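You operate a simulated robot arm through the tools that you are given. There is no shell and no other tool. Be economical: measure what you need, move in short steps, check, and stop when the job is done.

You run a simulated two-armed robot. Do the job below in one go: nothing can be reset, and whatever is moved stays where it is left.

TASK
Put the tube from the grey bench on the white bench. Put the box that says "plugs" from the brown-topped red bench on the steel bench. Fetch the purple roll and set it in the white tray behind the valves. Take the red actuator on the white bench and put it away on the shelf under the drawer. Fetch the kit card and set it on the grey bench. Put the 10 mm nut from the white bench in the white tray at the far end and the 22 mm nut on top of the brown low carton. Do these in any order. Set down upright: kit card.

The check looks at the end state, three seconds after you hand in, the way a careful person would. Anything else that was tipped, shoved, dropped, spilled or broken makes it a failure.

THE ROBOT
Two 7-joint arms with two-finger grippers on one trunk, on a base that drives. Base frame: it is fixed to the floor where the robot stands at the start and does not move with it; the origin is under the middle of the robot, x ahead of it, y to its left, z up; the surface under the hand at the start is at about z = 780. Lengths are in mm, angles in degrees, forces in N, time in s.
The left shoulder is at the start at [166, 216, 984], the right one opposite. With the tool pointing down near the work surface each hand reaches from about 100 to 900 mm from the robot's upright axis, wherever it stands, measured 20 degrees to its own side. Places, roughly: cream box, teal box [750, -3500, 1000]; grey bench [700, 200, 800]; kit card [1250, -250, 500]; low carton (20x16x9 cm) [1100, -900, 800]; nut [1000, -1500, 750]; purple roll (7x7x4 cm) [800, -3500, 900]; red actuator [1250, -750, 750]; shelf under the drawer [9500, -1800, 300]; steel bench [3100, -6700, 800]; tube [500, -250, 750]; white bench [1000, -1300, 800]; white tray at the far end (83x16 cm) [2540, -1140, 500]; white tray behind the valves (83x16 cm) [2540, -2220, 500]. Payload 3.18 kg a hand.
The TCP of each hand is the grasp point between the finger pads, 30 mm short of the fingertips. In the tool frame z runs along the fingers and y along their closing line. The gripper opens to 144 mm. The gripper's body begins 103 mm behind the TCP.
Orientation is told as [roll, pitch, yaw] about the base's x, y, z axes, in that order, counted from this pose: with the fingers straight down and closing along the base's y, the tool's x points along the base's -x, its y along +y and its z along -z.

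THE INTERFACE
- The arms move only by the tool send_rows. It takes "left_deltas", "right_deltas" or both (then of equal length, played together; a hand with none holds still); each is one flat list of numbers, 7 for each row, row after row: the shift along the base's x, y, z in units of 40 mm (1.0 is 40 mm), then the turn, a rotation vector about the base's x, y, z in units of 6 degrees (1.0 is 6 degrees), then the closure, from 0 (fully open) to 1 (shut). In form: [dx, dy, dz, wx, wy, wz, gripper, dx, dy, dz, wx, wy, wz, gripper, ...]. A call has 1 to 10 rows; each row shifts and turns the commanded pose from where the row before left it. A call with a number of a shift or a turn outside -1 to 1 is refused whole. Rows are played at 5 a second. More than 50 mm and 8.6 degrees between two rows, or a gripper value outside its range, and nothing of the call is played. Where a pose cannot be reached the arm comes as near as it can. A force on the tool above 40 N (or 10 N above the force at the start of the call, whichever is more), or a blocked arm, ends the call early, and 0.2 s more pass. Each finger halts on what it meets, pressing with about 43 N; the grip force reading is that of the motor and also rises with nothing between the fingers. The clock runs only during rows and for 0.2 s after the last one: add rows that do not move to give the fingers time. The reply holds the time, the measured pose of the TCP, the force on the tool along the base axes, the opening and the grip force, in the units named above and with some noise, with the torque about the TCP (base axes, N m) and any sound that the robot's microphone picked up, and new pictures: "pictures" is both (left out), scene, wrist or none (wrist: the cameras of the hands that moved).
- Cameras (640 x 400 px; columns grow to the right, rows downward): "scene" is now at [318.5, 12.8, 1178.8]; the picture's right is [0.12, -0.99, 0.00], its down [-0.36, -0.04, -0.93] and it looks along [0.93, 0.12, -0.36] (base axes); focal length 214 px, centre (320, 200). "left" rides on the left gripper at [76, -16, -143] in its tool frame; the picture's right is [0.21, 0.98, 0.00], its down [-0.84, 0.18, -0.51] and it looks along [-0.50, 0.11, 0.86] (tool axes); focal length 218 px, centre (320, 200). "right" rides on the right gripper at [76, 16, -143] in its tool frame; the picture's right is [-0.21, 0.98, 0.00], its down [-0.84, -0.18, -0.51] and it looks along [-0.50, -0.11, 0.86] (tool axes); focal length 218 px, centre (320, 200). There is no depth. A picture from a camera that has moved, and an enlarged one, comes with that camera's place and axes in the base frame and with its lens.
- raise_lower(by): slides the trunk up (or, below 0, down) by that many mm; the arms and the scene camera ride with it, the base frame stays. It gives what a move gives, with no picture.
- roll_base(legs): drives the robot by 1 to 6 legs, each [ahead, left, turn to the left] in mm, mm and degrees, along the robot's own axes; the way and the turn of a leg run together, so that a leg with both is an arc; at most 1500 mm and 180 degrees a leg. The arms and the cameras ride along, it lands a little off, and it stops where it bumps. It gives what a move gives, and a new picture of the scene camera.
- head_to(pan, tilt): turns the head with the scene camera to pan (to the left, within 80 degrees either way) and tilt (down, from -29 to 69), counted from straight ahead of the robot. It gives what a move gives, and a new picture of the scene camera.
- inspect(camera, box): a new picture of the part [left, top, right, bottom] of that camera's present view, enlarged. It takes no simulated time.
- close_job(): hands the job in; it is judged then, once.

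Go step by step. Nothing tells you exact positions but the pictures and the camera data: compare them with the known pose of the tool, close in by small moves and look again before you grip or let go. The budget is 207 turns and 260 pictures, counting those below and the enlarged ones. Unless the task says otherwise, let go and move clear before handing in.

The tools are called as name(argument=value, ...) on one line, values as JSON. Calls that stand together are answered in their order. send_rows: Moves the arms, as the interface text tells. Its arguments: {"type":"object","properties":{"left_deltas":{"type":"array"},"right_deltas":{"type":"array"},"pictures":{"type":"string","enum":["both","scene","wrist","none"]}},"required":[]} The other tools are called the same way: raise_lower (by) slides the trunk up or down; roll_base (legs) drives the base; head_to (pan, tilt) turns the head that bears the scene camera; inspect (camera, box) takes an enlarged picture of a part of a camera's view; close_job () hands the job in.

At the start:

```text
t: 0.0
left_tcp_pos: [430.4, 522.4, 997.3]
left_orientation: [0.0, 0.0, 0.1]
left_ft_force: [-0.1, 0.5, 0.4]
left_torque: [-0.01, 0.02, -0.02]
left_opening: 144.2
left_grip_force: 0.0
right_tcp_pos: [380.1, -26.3, 975.5]
right_orientation: [-9.0, 0.4, -6.6]
right_ft_force: [63.6, 9.9, -151.6]
right_torque: [-7.97, -2.44, -3.46]
right_opening: 144.2
right_grip_force: 0.1
trunk travel left (down, up): [-75.0, 294.0]
robot x, y, heading: [4.1, 0.4, -0.3]
head pan, tilt: [6.7, 68.8]
```

scene: 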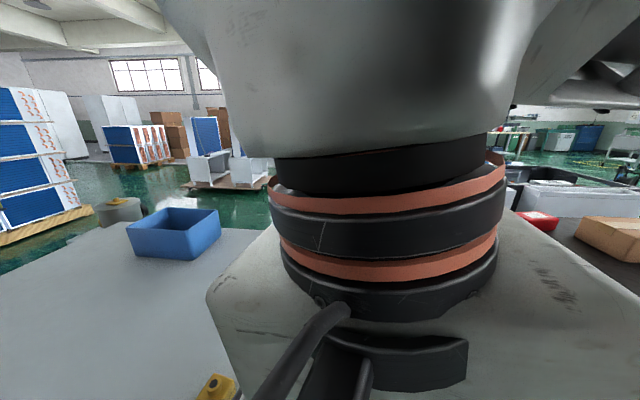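
right: 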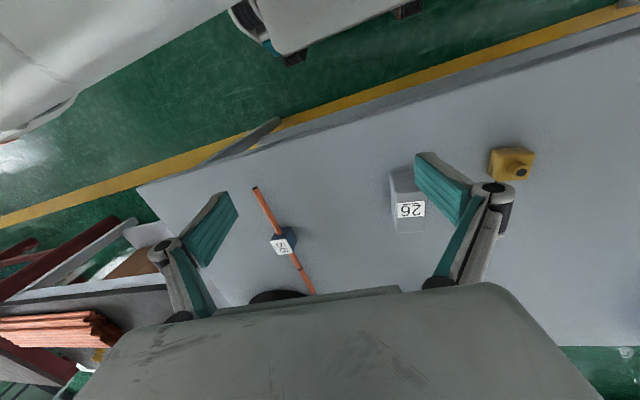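
left: 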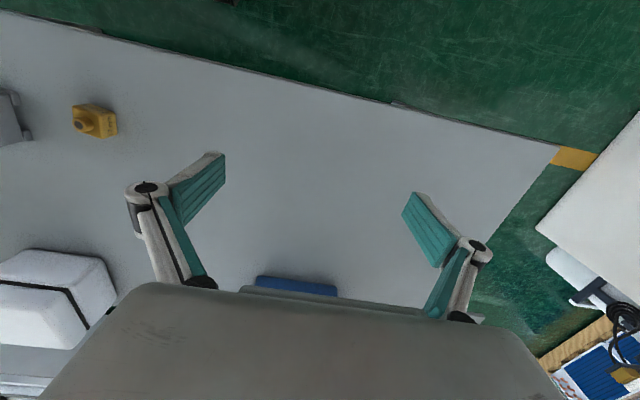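

The right hand reads a large force at the start, and the scene view is mostly filled by some machine or arm part. I'll look around with the head first.

head_to(pan=-30, tilt=35)

```text
t: 1.0
left_tcp_pos: [430.7, 522.0, 998.0]
left_orientation: [-0.1, 0.0, 0.1]
left_ft_force: [0.3, -0.4, 0.1]
left_torque: [-0.02, 0.0, 0.02]
left_opening: 144.0
left_grip_force: 0.2
right_tcp_pos: [383.1, -28.0, 972.9]
right_orientation: [-9.0, 0.9, -7.7]
right_ft_force: [6.2, -4.1, -4.5]
right_torque: [0.4, 0.57, 0.06]
right_opening: 143.9
right_grip_force: 0.1
trunk travel left (down, up): [-75.0, 294.0]
robot x, y, heading: [5.7, -1.4, 0.1]
head pan, tilt: [-30.0, 35.0]
camera scene: at [318.4, -3.0, 1172.1], right [-0.05, -1.0, 0.0], down [-0.42, 0.02, -0.91], along [0.9, -0.04, -0.43], focal length 214 px, centre (320, 200)
```

scene: 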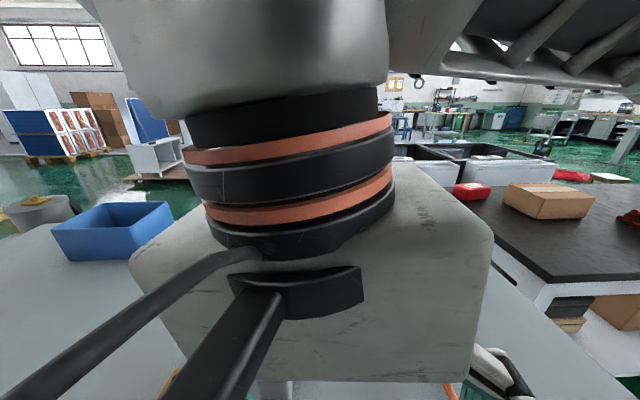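

The obstruction is the right wrist, parked right in front of the head camera and touching the head. I'll move the right hand outward to clear the view.

send_rows(right_deltas=[0.5, -0.8, 0, 0, 0, 0, 0, 0.5, -1, 0, 0, 0, 0, 0, 0, -1, 0, 0, 0, 0, 0, 0, -1, 0, 0, 0, 0, 0, 0, -1, 0, 0, 0, 0, 0, 0, -1, 0, 0, 0, 0, 0, 0, -1, 0, 0, 0, 0, 0], pictures="both")

```text
t: 2.6
left_tcp_pos: [431.2, 522.9, 998.4]
left_orientation: [0.0, -0.1, 0.1]
left_ft_force: [-0.1, 0.1, -0.7]
left_torque: [0.03, -0.01, 0.03]
left_opening: 144.0
left_grip_force: 0.0
right_tcp_pos: [415.3, -299.2, 974.3]
right_orientation: [-9.0, 0.3, -6.7]
right_ft_force: [0.4, 0.5, 0.5]
right_torque: [0.04, -0.02, 0.0]
right_opening: 144.2
right_grip_force: 0.0
trunk travel left (down, up): [-75.0, 294.0]
robot x, y, heading: [-1.3, -2.0, 0.2]
head pan, tilt: [-30.0, 35.0]
camera scene: at [302.2, -43.5, 1156.9], right [-0.5, -0.87, 0.0], down [-0.5, 0.29, -0.82], along [0.71, -0.41, -0.57], focal length 214 px, centre (320, 200)
camera right: at [345.0, -251.6, 1113.5], right [0.32, 0.93, -0.15], down [0.83, -0.2, 0.52], along [0.46, -0.3, -0.84], focal length 218 px, centre (320, 200)
```

scene: 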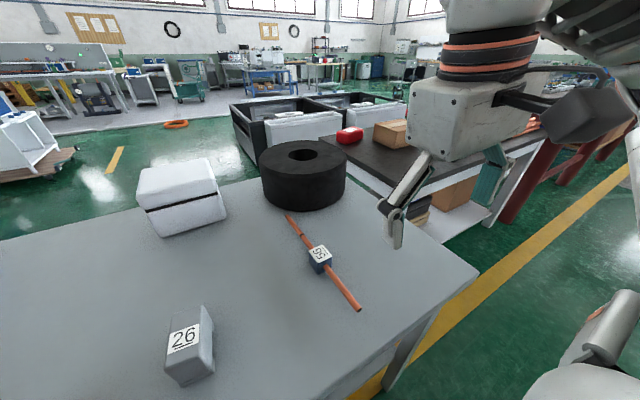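
right: 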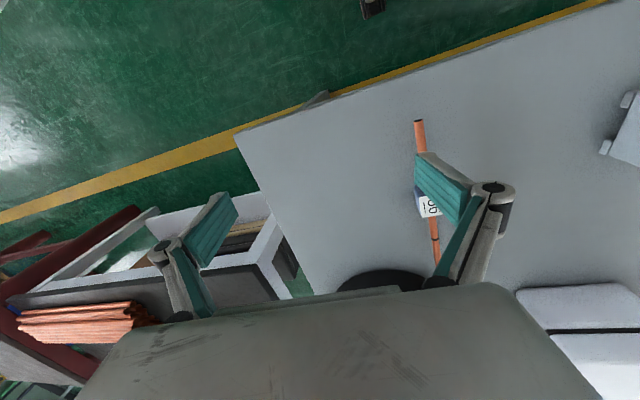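

The view is clear now: grey bench with the copper tube (block on it), and the white bench with a dark top to the right. I'll survey further.

head_to(pan=-60, tilt=20)

head_to(pan=0, tilt=30)

```text
t: 3.6
left_tcp_pos: [431.6, 521.9, 997.6]
left_orientation: [-0.1, 0.0, 0.0]
left_ft_force: [-0.5, -0.3, -0.5]
left_torque: [-0.03, -0.01, -0.02]
left_opening: 144.0
left_grip_force: 0.0
right_tcp_pos: [415.7, -296.8, 974.6]
right_orientation: [-9.1, 0.4, -6.7]
right_ft_force: [0.4, 1.2, -0.4]
right_torque: [-0.02, 0.02, 0.0]
right_opening: 144.0
right_grip_force: 0.1
trunk travel left (down, up): [-75.0, 294.0]
robot x, y, heading: [1.0, -1.0, 0.1]
head pan, tilt: [-60.0, 20.0]
camera scene: at [272.9, -79.3, 1180.6], right [-0.87, -0.5, 0.0], down [-0.17, 0.3, -0.94], along [0.47, -0.81, -0.34], focal length 214 px, centre (320, 200)
```

scene: 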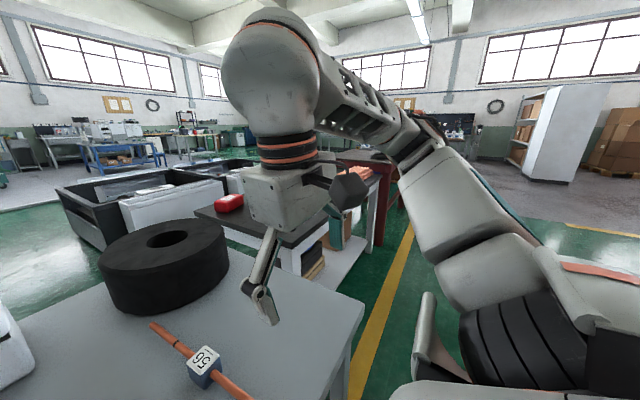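

```text
t: 4.9
left_tcp_pos: [429.8, 523.5, 997.7]
left_orientation: [-0.1, 0.0, 0.1]
left_ft_force: [0.1, -1.0, 0.5]
left_torque: [0.01, 0.03, 0.01]
left_opening: 144.2
left_grip_force: 0.1
right_tcp_pos: [416.3, -297.3, 972.6]
right_orientation: [-9.0, 0.4, -6.7]
right_ft_force: [0.2, -0.2, 0.6]
right_torque: [-0.02, 0.01, 0.0]
right_opening: 143.9
right_grip_force: 0.1
trunk travel left (down, up): [-75.0, 294.0]
robot x, y, heading: [-1.0, 2.1, 0.1]
head pan, tilt: [0.0, 30.0]
camera scene: at [316.7, 1.2, 1164.5], right [0.0, -1.0, 0.0], down [-0.5, 0.0, -0.87], along [0.87, 0.0, -0.5], focal length 214 px, centre (320, 200)
```

scene: 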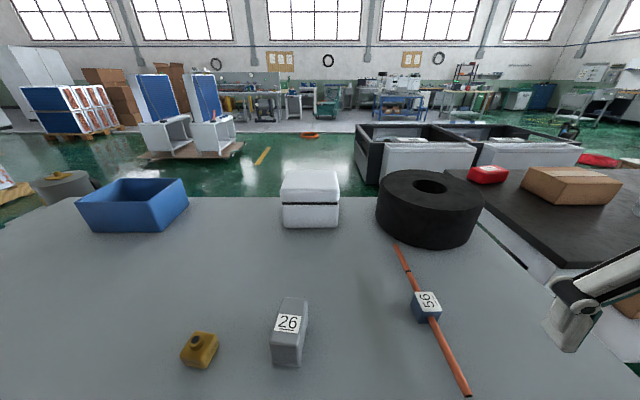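

inspect(camera="scene", box=[360, 220, 500, 400])

inspect(camera="scene", box=[340, 80, 640, 270])

```text
2.22 times, centred on (430, 310) of scene
camera zoom: at [316.7, 1.2, 1164.5], right [0.0, -1.0, 0.0], down [-0.5, 0.0, -0.87], along [0.87, 0.0, -0.5], focal length 477 px, centre (76, -44)
```

zoom: 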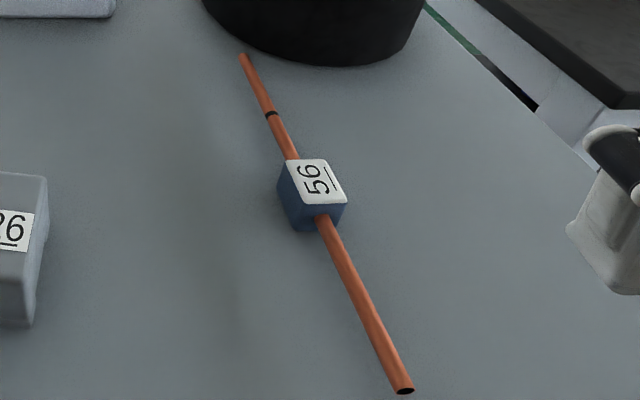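

```text
2.11 times, centred on (490, 175) of scene
camera zoom: at [316.7, 1.2, 1164.5], right [0.0, -1.0, 0.0], down [-0.5, 0.0, -0.87], along [0.87, 0.0, -0.5], focal length 452 px, centre (-38, 253)
```

zoom: 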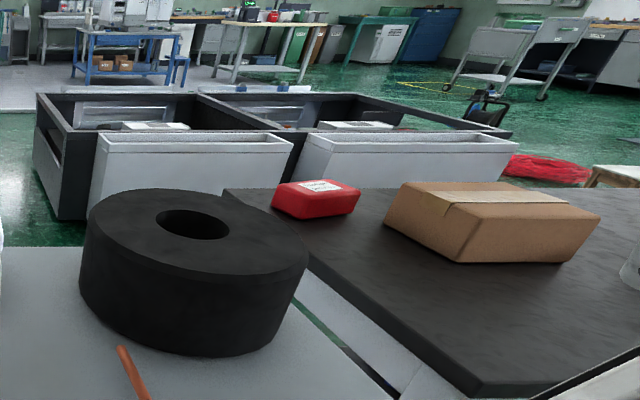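

send_rows(right_deltas=[0.94, 0.64, -0.46, 0.75, 0, 0.56, 0.3, 0.94, 0.64, -0.46, 0.75, 0, 0.56, 0.3, 0.94, 0.64, -0.46, 0, 0, 0, 0.3, 0.94, 0.64, -0.46, 0, 0, 0, 0.3, 0, 0, 0, 0, 0, 0, 0.3], pictures="both")

inspect(camera="right", box=[160, 100, 480, 300])

```text
t: 6.1
left_tcp_pos: [431.2, 521.6, 998.6]
left_orientation: [-0.1, -0.1, 0.1]
left_ft_force: [-0.1, 0.8, -0.8]
left_torque: [-0.01, 0.0, 0.0]
left_opening: 144.2
left_grip_force: 0.0
right_tcp_pos: [570.4, -193.5, 903.0]
right_orientation: [0.0, 0.8, 0.0]
right_ft_force: [0.6, 0.4, -0.4]
right_torque: [0.0, -0.01, 0.0]
right_opening: 100.6
right_grip_force: 0.1
trunk travel left (down, up): [-75.0, 294.0]
robot x, y, heading: [1.2, -1.4, 0.2]
head pan, tilt: [0.0, 30.0]
camera scene: at [316.1, 1.0, 1164.9], right [0.0, -1.0, 0.0], down [-0.5, 0.0, -0.87], along [0.87, 0.0, -0.5], focal length 214 px, centre (320, 200)
camera right: at [496.0, -177.5, 1047.7], right [0.21, 0.98, 0.0], down [0.85, -0.18, 0.5], along [0.48, -0.11, -0.87], focal length 218 px, centre (320, 200)
```

scene: 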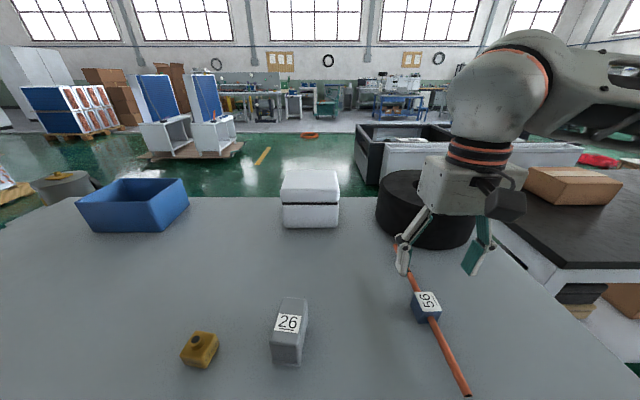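
right: 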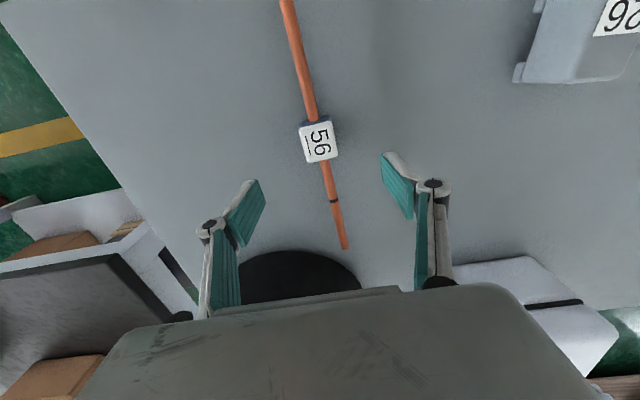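

```text
2.00 times, centred on (320, 200) of right
camera zoom: at [496.0, -177.5, 1047.7], right [0.21, 0.98, 0.0], down [0.85, -0.18, 0.5], along [0.48, -0.11, -0.87], focal length 436 px, centre (320, 200)
```

zoom: 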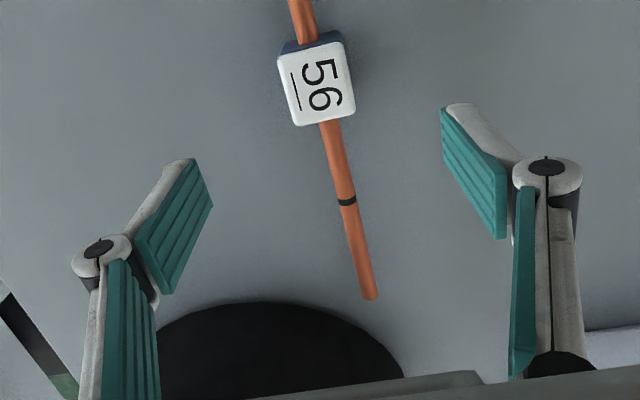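

send_rows(right_deltas=[-0.22, 0.07, -0.75, 0, 0, 0, 0.3, -0.21, 0.07, -0.75, 0, 0, 0, 0.3, 0, 0, -0.6, 0, 0, 0, 0.3, 0, 0, 0, 0, 0, 0, 0.3], pictures="both")

```text
t: 7.1
left_tcp_pos: [431.2, 522.5, 997.9]
left_orientation: [-0.2, 0.0, 0.1]
left_ft_force: [-0.5, 0.0, -0.1]
left_torque: [-0.03, -0.01, -0.01]
left_opening: 143.9
left_grip_force: 0.1
right_tcp_pos: [551.9, -188.7, 818.0]
right_orientation: [0.1, 1.0, 0.1]
right_ft_force: [0.1, 0.9, -0.1]
right_torque: [0.01, -0.03, 0.01]
right_opening: 101.0
right_grip_force: 0.0
trunk travel left (down, up): [-75.0, 294.0]
robot x, y, heading: [1.8, -0.4, 0.1]
head pan, tilt: [0.0, 30.0]
camera scene: at [316.4, 1.3, 1164.7], right [0.0, -1.0, 0.0], down [-0.5, 0.0, -0.87], along [0.87, 0.0, -0.5], focal length 214 px, centre (320, 200)
camera right: at [476.7, -172.2, 962.4], right [0.21, 0.98, 0.0], down [0.85, -0.18, 0.49], along [0.48, -0.11, -0.87], focal length 218 px, centre (320, 200)
```

scene: 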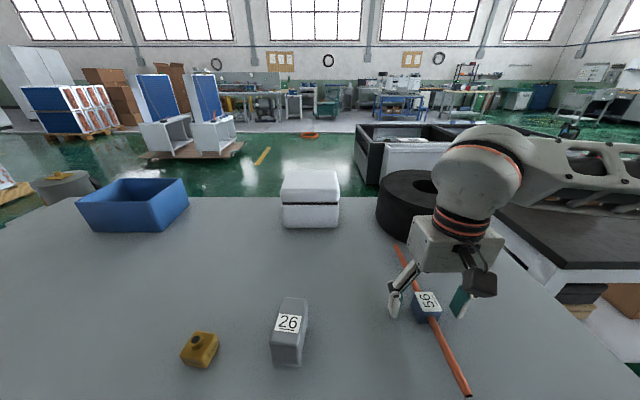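
right: 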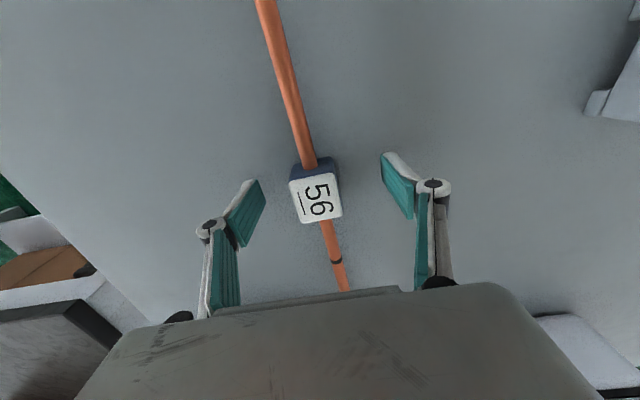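

send_rows(right_deltas=[0, -0.12, -0.1, 0, 0, 0, 0.5, 0, 0, 0, 0, 0, 0, 0.7, 0, 0, 0, 0, 0, 0, 0.85, 0, 0, 0, 0, 0, 0, 1, 0, 0, 0, 0, 0, 0, 1, 0, 0, 0, 0, 0, 0, 1], pictures="wrist")

```text
t: 8.5
left_tcp_pos: [431.4, 522.0, 998.5]
left_orientation: [0.0, 0.0, 0.1]
left_ft_force: [-1.3, 0.5, 0.3]
left_torque: [-0.01, -0.03, 0.01]
left_opening: 144.0
left_grip_force: 0.0
right_tcp_pos: [551.4, -193.9, 814.8]
right_orientation: [0.0, 0.9, 0.1]
right_ft_force: [-0.5, 0.1, 0.8]
right_torque: [0.06, -0.01, 0.0]
right_opening: 34.9
right_grip_force: 43.3
trunk travel left (down, up): [-75.0, 294.0]
robot x, y, heading: [-4.1, 0.8, 0.1]
head pan, tilt: [0.0, 30.0]
camera right: at [477.1, -177.8, 958.8], right [0.21, 0.98, 0.0], down [0.85, -0.18, 0.49], along [0.48, -0.11, -0.87], focal length 218 px, centre (320, 200)
```

right: 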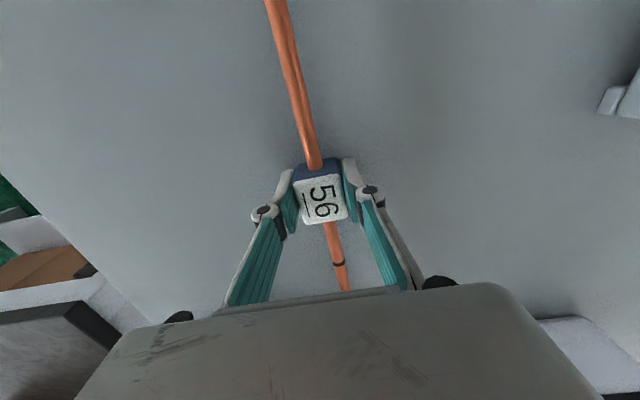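

Gripped at 35 mm. Lifting a little to check the tube comes along level.

send_rows(right_deltas=[0, 0, 0.5, 0, 0, 0, 1, 0, 0, 0.9, 0, 0, 0, 1, 0, 0, 1, 0, 0, 0, 1, 0, 0, 1, 0, 0, 0, 1, 0, 0, 0, 0, 0, 0, 1], pictures="both")

```text
t: 9.7
left_tcp_pos: [431.5, 522.1, 997.1]
left_orientation: [-0.1, 0.0, 0.0]
left_ft_force: [1.5, 0.1, -0.8]
left_torque: [0.02, -0.01, 0.0]
left_opening: 144.1
left_grip_force: 0.0
right_tcp_pos: [551.8, -195.0, 949.4]
right_orientation: [-0.1, 1.1, 0.2]
right_ft_force: [0.1, 0.9, -0.2]
right_torque: [0.01, 0.02, 0.03]
right_opening: 0.0
right_grip_force: 30.9
trunk travel left (down, up): [-75.0, 294.0]
robot x, y, heading: [-2.5, -0.2, -0.0]
head pan, tilt: [0.0, 30.0]
camera scene: at [317.3, 1.2, 1164.2], right [0.0, -1.0, 0.0], down [-0.5, 0.0, -0.87], along [0.87, 0.0, -0.5], focal length 214 px, centre (320, 200)
camera right: at [477.9, -179.0, 1094.2], right [0.21, 0.98, 0.0], down [0.85, -0.18, 0.49], along [0.48, -0.11, -0.87], focal length 218 px, centre (320, 200)
```

scene: 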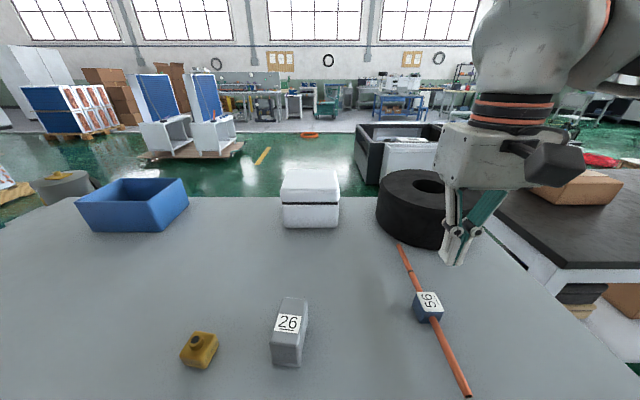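
right: 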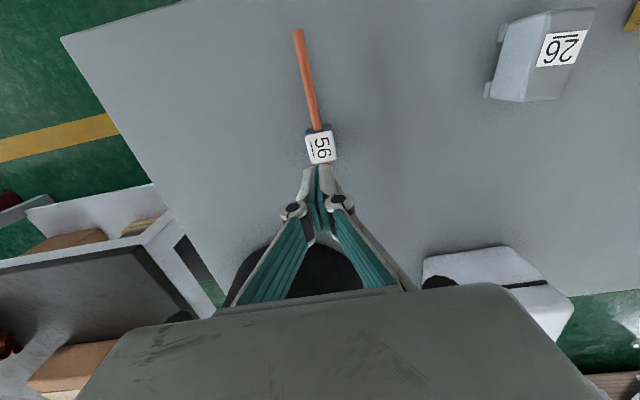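

The grip slipped off the block. I'll look closely at it before retrying.

inspect(camera="right", box=[260, 20, 400, 200])

inspect(camera="scene", box=[385, 260, 475, 360])

```text
2.22 times, centred on (330, 110) of right
camera zoom: at [477.9, -179.0, 1094.2], right [0.21, 0.98, 0.0], down [0.85, -0.18, 0.49], along [0.48, -0.11, -0.87], focal length 485 px, centre (298, 400)
```

zoom: 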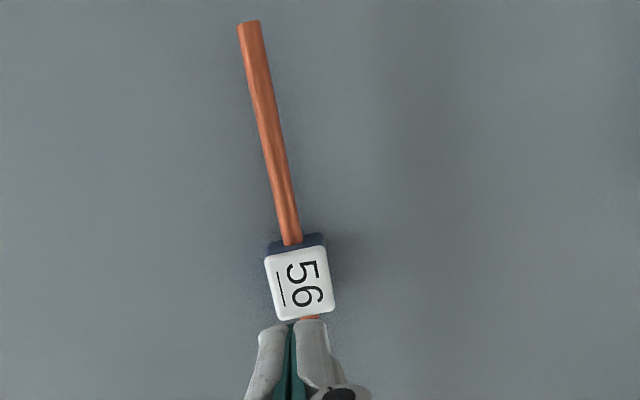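

```text
4.00 times, centred on (430, 310) of scene
camera zoom: at [317.3, 1.2, 1164.2], right [0.0, -1.0, 0.0], down [-0.5, 0.0, -0.87], along [0.87, 0.0, -0.5], focal length 858 px, centre (-120, -240)
```

zoom: 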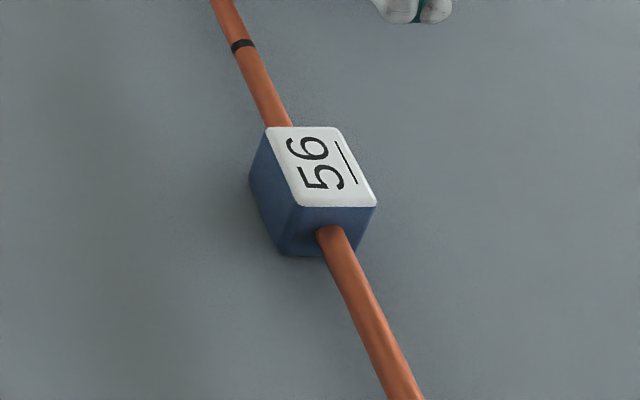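

send_rows(right_deltas=[0.95, 0.08, 0, 0, 0, 0, 0.5, 0, 0, -1, 0, 0, 0, 0.5, 0, 0, -1, 0, 0, 0, 0.5, 0, 0, -1, 0, 0, 0, 0.5, 0, 0, -0.38, 0, 0, 0, 0.5, 0, 0, 0, 0, 0, 0, 0.5], pictures="both")

```text
t: 11.1
left_tcp_pos: [430.4, 521.7, 998.7]
left_orientation: [-0.1, 0.0, 0.1]
left_ft_force: [0.6, -0.1, 0.0]
left_torque: [-0.01, 0.0, 0.01]
left_opening: 143.8
left_grip_force: 0.1
right_tcp_pos: [590.4, -188.3, 810.6]
right_orientation: [0.0, 0.9, 0.1]
right_ft_force: [0.6, 0.4, -0.2]
right_torque: [0.01, -0.01, 0.0]
right_opening: 71.9
right_grip_force: 0.1
trunk travel left (down, up): [-75.0, 294.0]
robot x, y, heading: [3.3, 0.2, 0.1]
head pan, tilt: [0.0, 30.0]
camera scene: at [316.6, 1.3, 1164.6], right [0.0, -1.0, 0.0], down [-0.5, 0.0, -0.87], along [0.87, 0.0, -0.5], focal length 214 px, centre (320, 200)
camera right: at [515.4, -172.8, 955.5], right [0.21, 0.98, 0.0], down [0.85, -0.18, 0.49], along [0.48, -0.11, -0.87], focal length 218 px, centre (320, 200)
```

scene: 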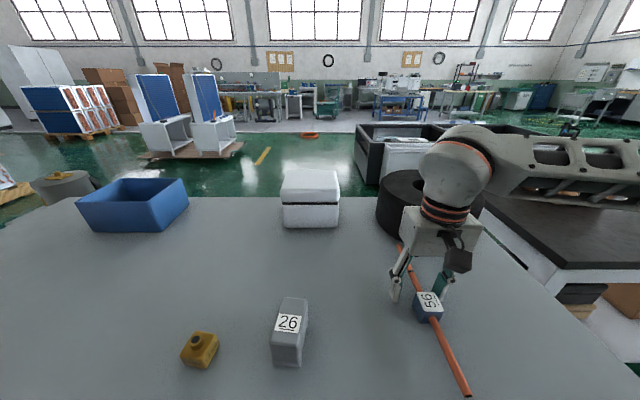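
right: 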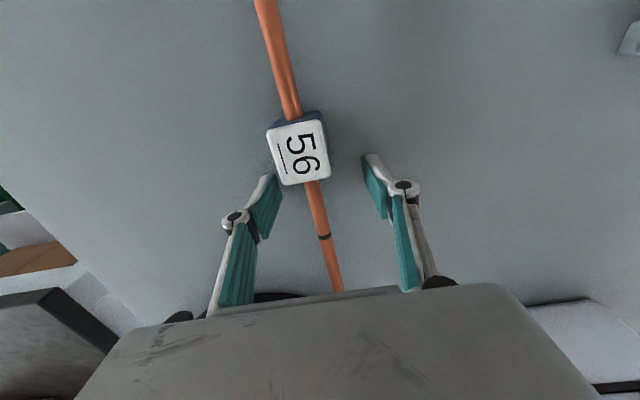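

send_rows(right_deltas=[0.1, -0.12, 0, 0, 0, 0, 0.6, 0, 0, 0, 0, 0, 0, 0.8, 0, 0, 0, 0, 0, 0, 1, 0, 0, 0, 0, 0, 0, 1, 0, 0, 0, 0, 0, 0, 1, 0, 0, 0.3, 0, 0, 0, 1], pictures="wrist")

```text
t: 12.5
left_tcp_pos: [431.5, 522.0, 998.6]
left_orientation: [-0.1, 0.0, 0.1]
left_ft_force: [0.0, 0.4, 0.0]
left_torque: [0.02, -0.04, -0.01]
left_opening: 143.9
left_grip_force: 0.0
right_tcp_pos: [594.8, -196.0, 826.6]
right_orientation: [0.0, 0.8, 0.1]
right_ft_force: [0.8, -0.1, -0.9]
right_torque: [0.01, -0.01, 0.0]
right_opening: 10.3
right_grip_force: 40.6
trunk travel left (down, up): [-75.0, 294.0]
robot x, y, heading: [-2.8, -2.5, 0.1]
head pan, tilt: [0.0, 30.0]
camera right: at [519.5, -179.6, 970.3], right [0.21, 0.98, 0.0], down [0.85, -0.18, 0.5], along [0.48, -0.11, -0.87], focal length 218 px, centre (320, 200)
```

right: 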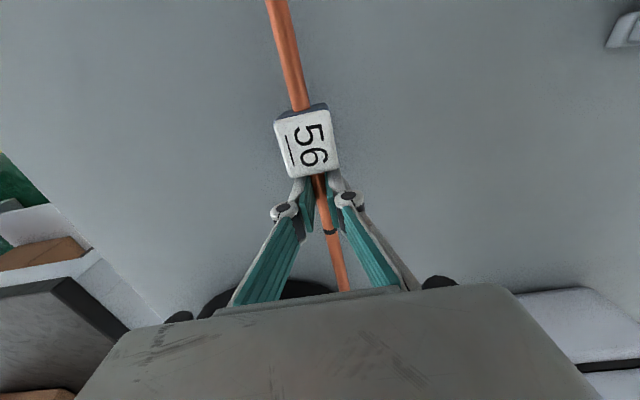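

send_rows(right_deltas=[0, 0, 0.5, 0, 0, 0, 1, 0, 0, 0.5, 0, 0, 0, 1, 0, 0, 0.5, 0, 0, 0, 1, 0, 0, 0, 0, 0, 0, 1], pictures="both")

```text
t: 13.5
left_tcp_pos: [432.7, 522.8, 997.0]
left_orientation: [0.0, 0.0, 0.1]
left_ft_force: [-0.6, -0.6, -0.4]
left_torque: [-0.02, -0.01, 0.01]
left_opening: 144.1
left_grip_force: 0.0
right_tcp_pos: [595.1, -194.2, 886.7]
right_orientation: [-0.1, 0.9, 0.2]
right_ft_force: [0.1, 0.1, -0.3]
right_torque: [0.06, -0.04, 0.0]
right_opening: 10.3
right_grip_force: 40.5
trunk travel left (down, up): [-75.0, 294.0]
robot x, y, heading: [0.0, 2.6, -0.0]
head pan, tilt: [0.0, 30.0]
camera scene: at [317.1, 1.2, 1164.3], right [0.0, -1.0, 0.0], down [-0.5, 0.0, -0.87], along [0.87, 0.0, -0.5], focal length 214 px, centre (320, 200)
camera right: at [520.3, -177.9, 1031.2], right [0.21, 0.98, 0.0], down [0.85, -0.18, 0.49], along [0.48, -0.11, -0.87], focal length 218 px, centre (320, 200)
```

scene: 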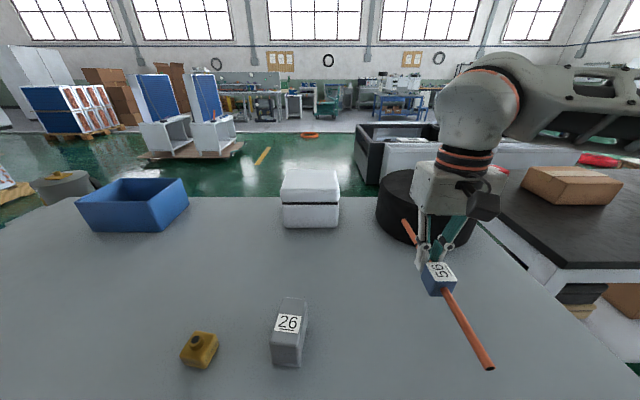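
right: 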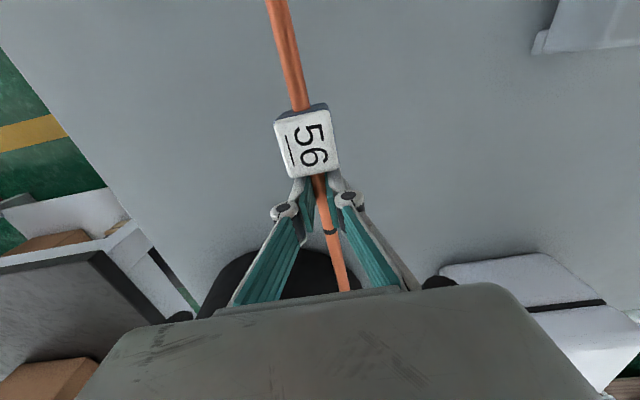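

Tube is held level. Raising it and drifting right to survey the white bench.

send_rows(right_deltas=[-0.5, 0, 1, 0, 0, 0, 1, -0.8, 0, 1, 0, 0, 0, 1, -0.8, 0, 0.8, 0, 0, 0, 1, -0.8, -0.5, 0, 0, 0, 0, 1, -0.5, -0.5, 0, 0, 0, 0, 1, 0, -0.8, 0, 0, 0, 0, 1, 0, 0, 0, 0, 0, 0, 1], pictures="none")

roll_base(legs=[[0, -800, 0]])

```text
refused: row 2 steps farther than a row can; nothing moved
```

```text
t: 20.8
left_tcp_pos: [427.1, -254.5, 997.2]
left_orientation: [-0.2, -0.1, 1.7]
left_ft_force: [0.3, -1.3, 0.5]
left_torque: [-0.01, 0.0, -0.02]
left_opening: 144.1
left_grip_force: 0.0
right_tcp_pos: [609.3, -966.8, 887.3]
right_orientation: [-0.1, 0.8, 1.5]
right_ft_force: [-0.1, 0.4, -0.8]
right_torque: [0.0, 0.02, -0.03]
right_opening: 10.3
right_grip_force: 40.4
trunk travel left (down, up): [-75.0, 294.0]
robot x, y, heading: [8.8, -783.9, 1.6]
head pan, tilt: [0.0, 30.0]
camera scene: at [326.6, -778.0, 1164.5], right [0.03, -1.0, 0.0], down [-0.5, -0.01, -0.87], along [0.87, 0.02, -0.5], focal length 214 px, centre (320, 200)
```

scene: 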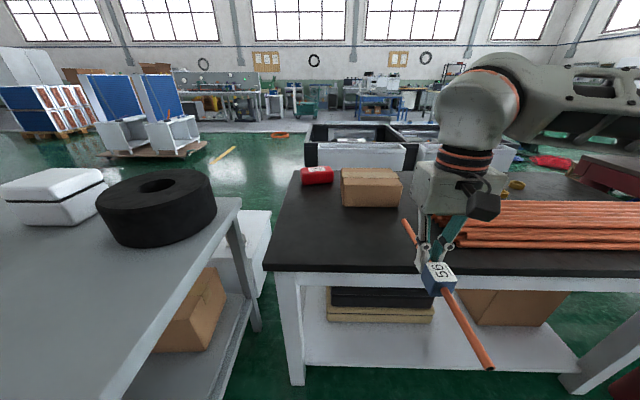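

The drive happened with the arm still at z 887; the roll on the grey bench still looks untouched. Now I'll raise the right hand and pull it back and aside, to see the bench.

send_rows(right_deltas=[0, 0, 1, 0, 0, 0, 1, -0.5, 0, 1, 0, 0, 0, 1, -0.8, 0, 0.7, 0, 0, 0, 1, -0.9, -0.7, 0, 0, 0, 0, 1, -0.5, -0.9, 0, 0, 0, 0, 1, 0, -0.9, 0, 0, 0, 0, 1, 0, -0.9, 0, 0, 0, 0, 1, 0, 0, 0, 0, 0, 0, 1], pictures="scene")

inspect(camera="scene", box=[260, 100, 580, 300])

```text
t: 22.6
left_tcp_pos: [427.2, -253.4, 998.0]
left_orientation: [-0.1, 0.0, 1.6]
left_ft_force: [0.3, 0.5, 0.6]
left_torque: [-0.01, -0.04, -0.01]
left_opening: 144.2
left_grip_force: 0.0
right_tcp_pos: [498.0, -1101.2, 993.7]
right_orientation: [-0.1, 1.0, 1.6]
right_ft_force: [0.3, 0.2, -0.7]
right_torque: [0.0, -0.05, -0.03]
right_opening: 9.9
right_grip_force: 40.6
trunk travel left (down, up): [-75.0, 294.0]
robot x, y, heading: [9.5, -788.2, 1.4]
head pan, tilt: [0.0, 30.0]
camera scene: at [326.8, -777.6, 1164.4], right [0.03, -1.0, 0.0], down [-0.5, -0.01, -0.87], along [0.87, 0.02, -0.5], focal length 214 px, centre (320, 200)
```

scene: 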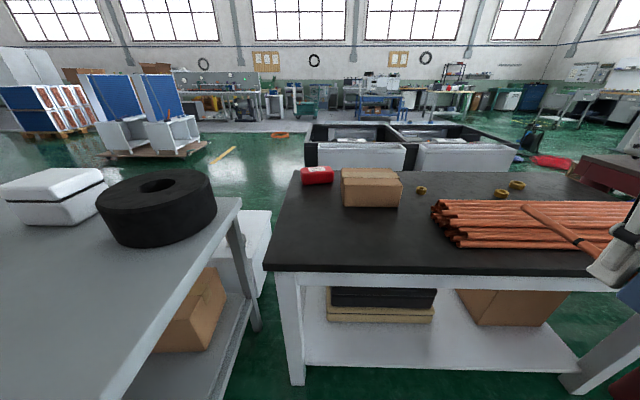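

```text
2.00 times, centred on (420, 200) of scene
camera zoom: at [326.8, -777.6, 1164.4], right [0.03, -1.0, 0.0], down [-0.5, -0.01, -0.87], along [0.87, 0.02, -0.5], focal length 429 px, centre (120, 200)
```

zoom: 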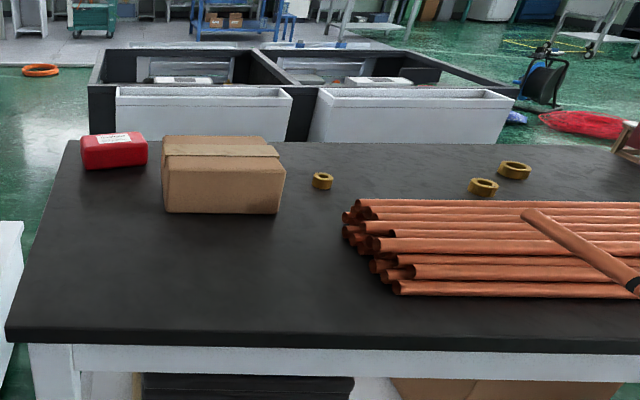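

White bench top works out at z≈740: actuator near (1227,-748), carton front near (1021,-846…-1043), three brass nuts, and a bundle of copper pipes. Driving right then forward to get in front of it.

roll_base(legs=[[0, -160, -1.4], [230, 0, 0]])

```text
t: 25.9
left_tcp_pos: [658.6, -415.5, 997.2]
left_orientation: [-0.1, 0.0, 1.0]
left_ft_force: [0.5, 0.6, 0.0]
left_torque: [-0.01, 0.07, 0.03]
left_opening: 144.0
left_grip_force: 0.1
right_tcp_pos: [723.1, -1264.1, 995.0]
right_orientation: [-0.1, 0.9, 1.0]
right_ft_force: [0.7, -0.5, -1.1]
right_torque: [0.02, -0.03, 0.0]
right_opening: 10.3
right_grip_force: 40.7
trunk travel left (down, up): [-75.0, 294.0]
robot x, y, heading: [240.4, -945.1, 1.1]
head pan, tilt: [0.0, 30.0]
camera scene: at [554.0, -938.2, 1164.4], right [0.02, -1.0, 0.0], down [-0.5, -0.01, -0.87], along [0.87, 0.01, -0.5], focal length 214 px, centre (320, 200)
```

scene: 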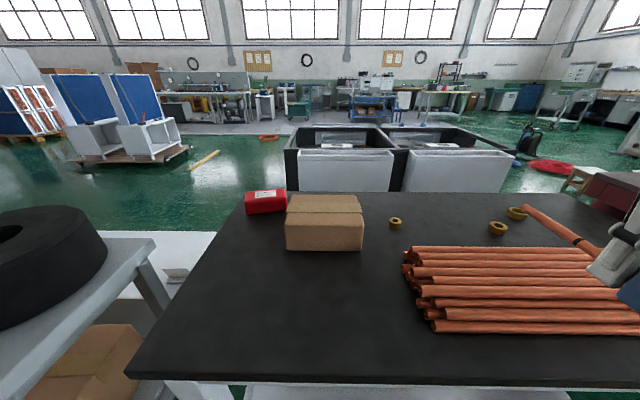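

send_rows(right_deltas=[0.27, 0.93, 0, 0, 0, 0, 1, 0.27, 0.93, 0, 0, 0, 0, 1, 0.27, 0.93, 0, 0, 0, 0, 1, 0.27, 0.93, 0, 0, 0, 0, 1, 0.27, 0.93, 0, 0, 0, 0, 1, 0.27, 0.93, 0, 0, 0, 0, 1, 0.27, 0.93, 0, 0, 0, 0, 1, 0.27, 0.93, 0, 0, 0, 0, 1, 0.27, 0.93, 0, 0, 0, 0, 1, 0.27, 0.93, 0, 0, 0, 0, 1], pictures="none")

send_rows(right_deltas=[0.27, 0.93, 0, 0, 0, 0, 1, 0.27, 0.93, 0, 0, 0, 0, 1, 0.27, 0.93, -0.5, 0, 0, 0, 1, 0.27, 0.93, -0.5, 0, 0, 0, 1, 0, 0, -1, 0, 0, 0, 1, 0, 0, -1, 0, 0, 0, 1, 0, 0, 0, 0, 0, 0, 1], pictures="both")

```text
t: 28.1
left_tcp_pos: [658.6, -414.6, 996.5]
left_orientation: [-0.1, 0.0, 1.0]
left_ft_force: [-0.2, -0.3, -0.4]
left_torque: [0.01, 0.01, 0.03]
left_opening: 144.1
left_grip_force: 0.1
right_tcp_pos: [831.5, -888.9, 996.3]
right_orientation: [-0.1, 1.0, 1.0]
right_ft_force: [-0.1, 1.3, -0.8]
right_torque: [-0.01, 0.0, 0.01]
right_opening: 10.4
right_grip_force: 40.7
trunk travel left (down, up): [-75.0, 294.0]
robot x, y, heading: [237.3, -949.0, 1.1]
head pan, tilt: [0.0, 30.0]
```

```text
t: 29.0
left_tcp_pos: [661.8, -416.9, 996.2]
left_orientation: [0.0, 0.2, 1.1]
left_ft_force: [1.7, -0.7, 0.0]
left_torque: [0.03, 0.05, 0.02]
left_opening: 143.9
left_grip_force: 0.1
right_tcp_pos: [923.8, -858.3, 1017.8]
right_orientation: [5.4, 1.2, -7.8]
right_ft_force: [-0.5, -0.2, -1.5]
right_torque: [0.03, -0.01, 0.03]
right_opening: 10.2
right_grip_force: 40.9
right hand out of reach, approached as far as the arm can: row 4
trunk travel left (down, up): [-75.0, 294.0]
robot x, y, heading: [237.8, -941.4, 0.7]
head pan, tilt: [0.0, 30.0]
stopped in row 4 (right hand): the arm was blocked; the commanded pose is now the measured one
camera scene: at [556.2, -939.1, 1163.0], right [0.01, -1.0, 0.0], down [-0.5, -0.01, -0.86], along [0.86, 0.01, -0.5], focal length 214 px, centre (320, 200)
camera right: at [852.3, -846.5, 1163.2], right [0.34, 0.94, 0.09], down [0.81, -0.34, 0.47], along [0.47, -0.09, -0.88], focal length 218 px, centre (320, 200)
```

scene: 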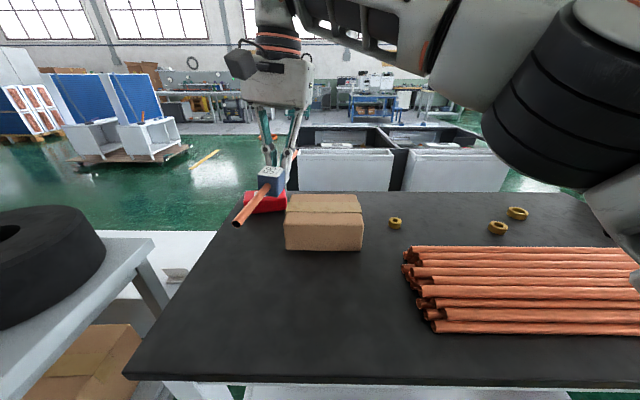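
right: 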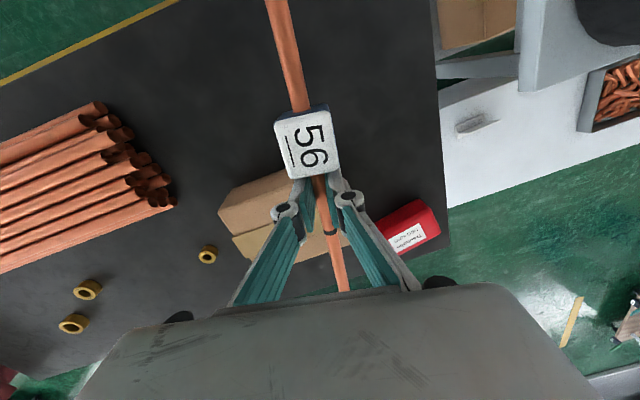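

The arm can't cross that far left. I'll pull back and turn the tube to lie along y in front of the carton instead.

send_rows(right_deltas=[-0.9, -0.3, 0, -0.45, 0, 0.6, 1, -0.9, -0.3, 0, -0.45, 0, 0.7, 1, -0.9, -0.2, 0, 0, 0, 1, 1, -0.6, -0.2, 0, 0, 0, 1, 1, 0, 0, 0, 0, 0, 1, 1, 0, 0, 0, 0, 0, 1, 1, 0, 0, 0, 0, 0, 1, 1, 0, 0, 0, 0, 0, 1, 1, 0, 0, 0, 0, 0, 1, 1, 0, 0, 0, 0, 0, 1, 1], pictures="scene")

```text
t: 31.2
left_tcp_pos: [659.5, -416.1, 998.5]
left_orientation: [0.0, -0.1, 1.0]
left_ft_force: [0.0, -0.5, 0.3]
left_torque: [-0.03, -0.02, -0.01]
left_opening: 144.1
left_grip_force: 0.0
right_tcp_pos: [772.7, -904.2, 1015.9]
right_orientation: [0.3, -1.9, 34.5]
right_ft_force: [0.1, -0.4, -1.0]
right_torque: [0.0, -0.04, -0.02]
right_opening: 9.9
right_grip_force: 39.7
right hand out of reach, approached as far as the arm can: row 7, 8, 9, 10
trunk travel left (down, up): [-75.0, 294.0]
robot x, y, heading: [237.8, -942.2, 1.1]
head pan, tilt: [0.0, 30.0]
camera scene: at [553.5, -938.4, 1164.5], right [0.02, -1.0, 0.0], down [-0.5, -0.01, -0.87], along [0.87, 0.01, -0.5], focal length 214 px, centre (320, 200)
```

scene: 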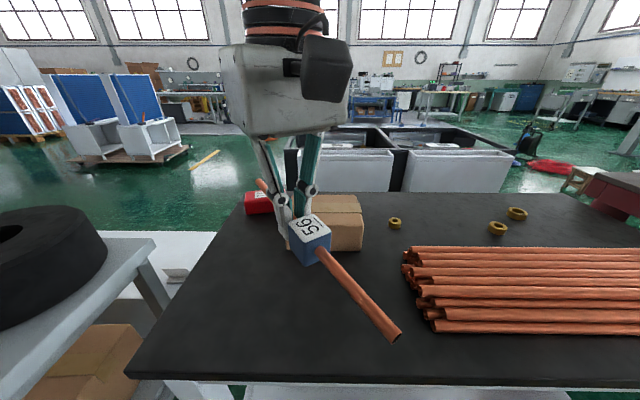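

send_rows(right_deltas=[0.8, 0.3, 0, 0, 0, 0, 1, 0.8, 0.3, 0, 0, 0, 0, 1, 0.7, 0.25, -0.5, 0, 0, 0, 1, 0, 0, -1, 0, 0, 0, 1, 0, 0, -1, 0, 0, 0, 1, 0, 0, -1, 0, 0, 0, 1, 0, 0, 0, 0, 0, 0, 1], pictures="both")

```text
t: 32.8
left_tcp_pos: [658.5, -415.3, 999.8]
left_orientation: [0.0, -0.2, 1.0]
left_ft_force: [-0.9, -0.2, -0.2]
left_torque: [0.02, -0.03, -0.03]
left_opening: 144.1
left_grip_force: 0.1
right_tcp_pos: [781.2, -897.8, 888.1]
right_orientation: [0.2, -2.0, 34.3]
right_ft_force: [-0.6, 0.4, -0.5]
right_torque: [0.0, -0.06, -0.01]
right_opening: 10.1
right_grip_force: 41.0
right hand out of reach, approached as far as the arm can: row 1, 2, 3
trunk travel left (down, up): [-75.0, 294.0]
robot x, y, heading: [233.5, -944.7, 0.9]
head pan, tilt: [0.0, 30.0]
camera scene: at [552.8, -938.6, 1164.9], right [0.02, -1.0, 0.0], down [-0.5, -0.01, -0.87], along [0.87, 0.01, -0.5], focal length 214 px, centre (320, 200)
camera right: at [705.3, -930.7, 1028.9], right [-0.38, 0.92, 0.01], down [0.78, 0.31, 0.54], along [0.49, 0.21, -0.84], focal length 218 px, centre (320, 200)
```

scene: 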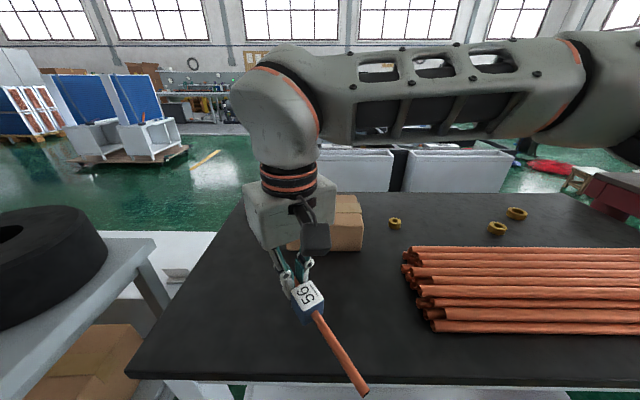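
right: 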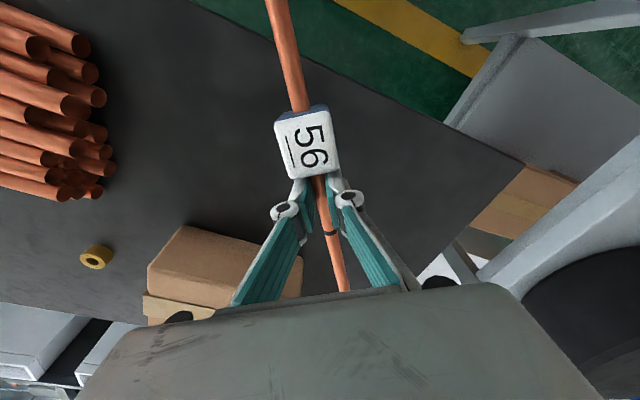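

send_rows(right_deltas=[0.9, 0.1, 0, 0, 0, 0, 1, 0.9, 0.1, 0, 0, 0, 0, 1, 0.4, 0.1, 0, 0, 0, 0, 1, 0, 0, 0, 0, 0, 0, 1], pictures="none")

```text
t: 33.8
left_tcp_pos: [658.4, -416.2, 998.8]
left_orientation: [0.0, -0.1, 1.0]
left_ft_force: [0.6, 0.0, -0.2]
left_torque: [-0.02, 0.02, 0.05]
left_opening: 144.0
left_grip_force: 0.1
right_tcp_pos: [862.9, -886.4, 887.6]
right_orientation: [0.4, -2.0, 34.4]
right_ft_force: [0.3, -0.5, -0.2]
right_torque: [0.03, -0.04, 0.03]
right_opening: 10.1
right_grip_force: 40.9
right hand out of reach, approached as far as the arm can: row 3
trunk travel left (down, up): [-75.0, 294.0]
robot x, y, heading: [238.2, -946.0, 0.7]
head pan, tilt: [0.0, 30.0]
```

send_rows(right_deltas=[0, 0, -1, 0, 0, 0, 1, 0, 0, -1, 0, 0, 0, 1, 0, 0, -0.6, 0, 0, 0, 1, 0, 0, 0, 0, 0, 0, 1], pictures="both")

```text
t: 34.8
left_tcp_pos: [657.9, -416.0, 999.7]
left_orientation: [0.0, -0.3, 1.0]
left_ft_force: [-0.5, -0.1, -0.2]
left_torque: [-0.01, -0.01, 0.01]
left_opening: 144.2
left_grip_force: 0.0
right_tcp_pos: [863.5, -884.3, 788.5]
right_orientation: [0.4, -2.3, 34.5]
right_ft_force: [3.1, -0.1, 19.9]
right_torque: [-0.45, 0.57, 0.1]
right_opening: 10.3
right_grip_force: 40.4
trunk travel left (down, up): [-75.0, 294.0]
robot x, y, heading: [238.9, -948.4, 0.7]
head pan, tilt: [0.0, 30.0]
camera scene: at [552.2, -938.6, 1165.4], right [0.02, -1.0, 0.0], down [-0.5, -0.01, -0.87], along [0.87, 0.01, -0.5], focal length 214 px, centre (320, 200)
camera right: at [786.2, -918.4, 928.8], right [-0.38, 0.92, 0.01], down [0.78, 0.31, 0.54], along [0.49, 0.22, -0.84], focal length 218 px, centre (320, 200)
```

scene: 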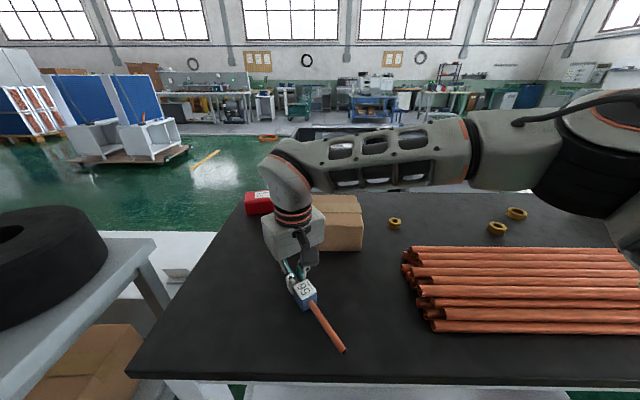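
right: 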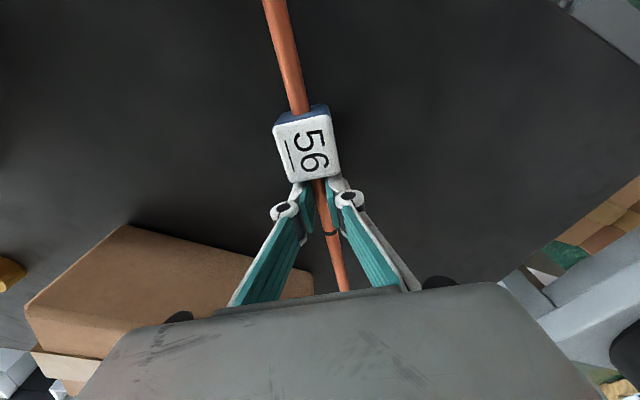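

send_rows(right_deltas=[0, 0, 0.03, 0, 0, 0, 0.9, 0, 0, 0, 0, 0, 0, 0.8, 0, 0, 0, 0, 0, 0, 0.75, 0, 0, 0.5, 0, 0, 0, 0.75, 0, 0, 1, 0, 0, 0, 0.75, 0, 0, 1, 0, 0, 0, 0.75, 0, 0, 0, 0, 0, 0, 0.75], pictures="both")

```text
t: 36.4
left_tcp_pos: [659.9, -416.1, 999.1]
left_orientation: [0.0, -0.1, 0.9]
left_ft_force: [0.7, -0.7, -0.5]
left_torque: [0.03, 0.02, 0.04]
left_opening: 144.0
left_grip_force: 0.1
right_tcp_pos: [861.2, -884.0, 885.2]
right_orientation: [0.4, -1.8, 34.3]
right_ft_force: [1.1, -0.1, -0.2]
right_torque: [0.01, -0.04, 0.01]
right_opening: 35.9
right_grip_force: 0.0
trunk travel left (down, up): [-75.0, 294.0]
robot x, y, heading: [237.7, -946.1, 0.7]
head pan, tilt: [0.0, 30.0]
camera scene: at [554.0, -938.6, 1164.2], right [0.02, -1.0, 0.0], down [-0.5, -0.01, -0.87], along [0.87, 0.01, -0.5], focal length 214 px, centre (320, 200)
camera right: at [785.8, -917.0, 1026.1], right [-0.38, 0.92, 0.01], down [0.79, 0.32, 0.53], along [0.49, 0.21, -0.85], focal length 218 px, centre (320, 200)
```

scene: 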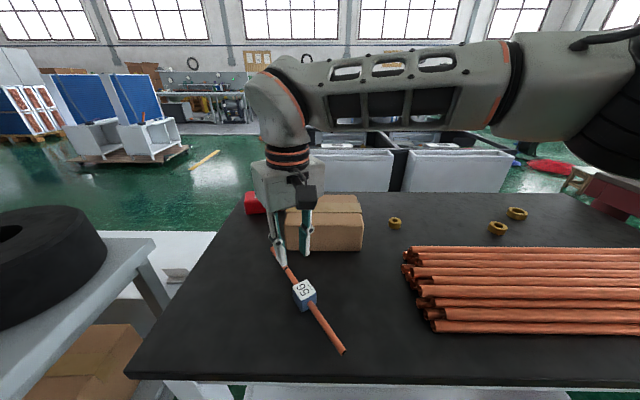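
right: 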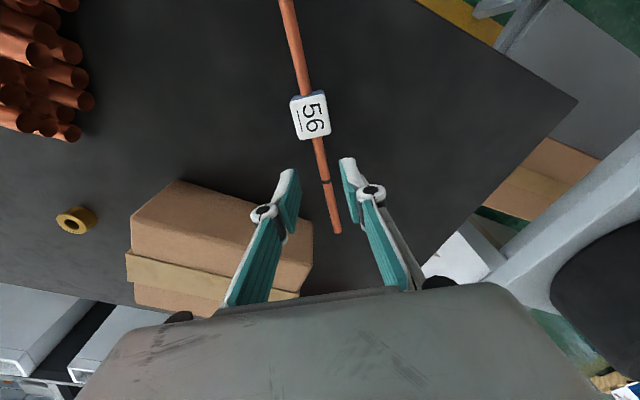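

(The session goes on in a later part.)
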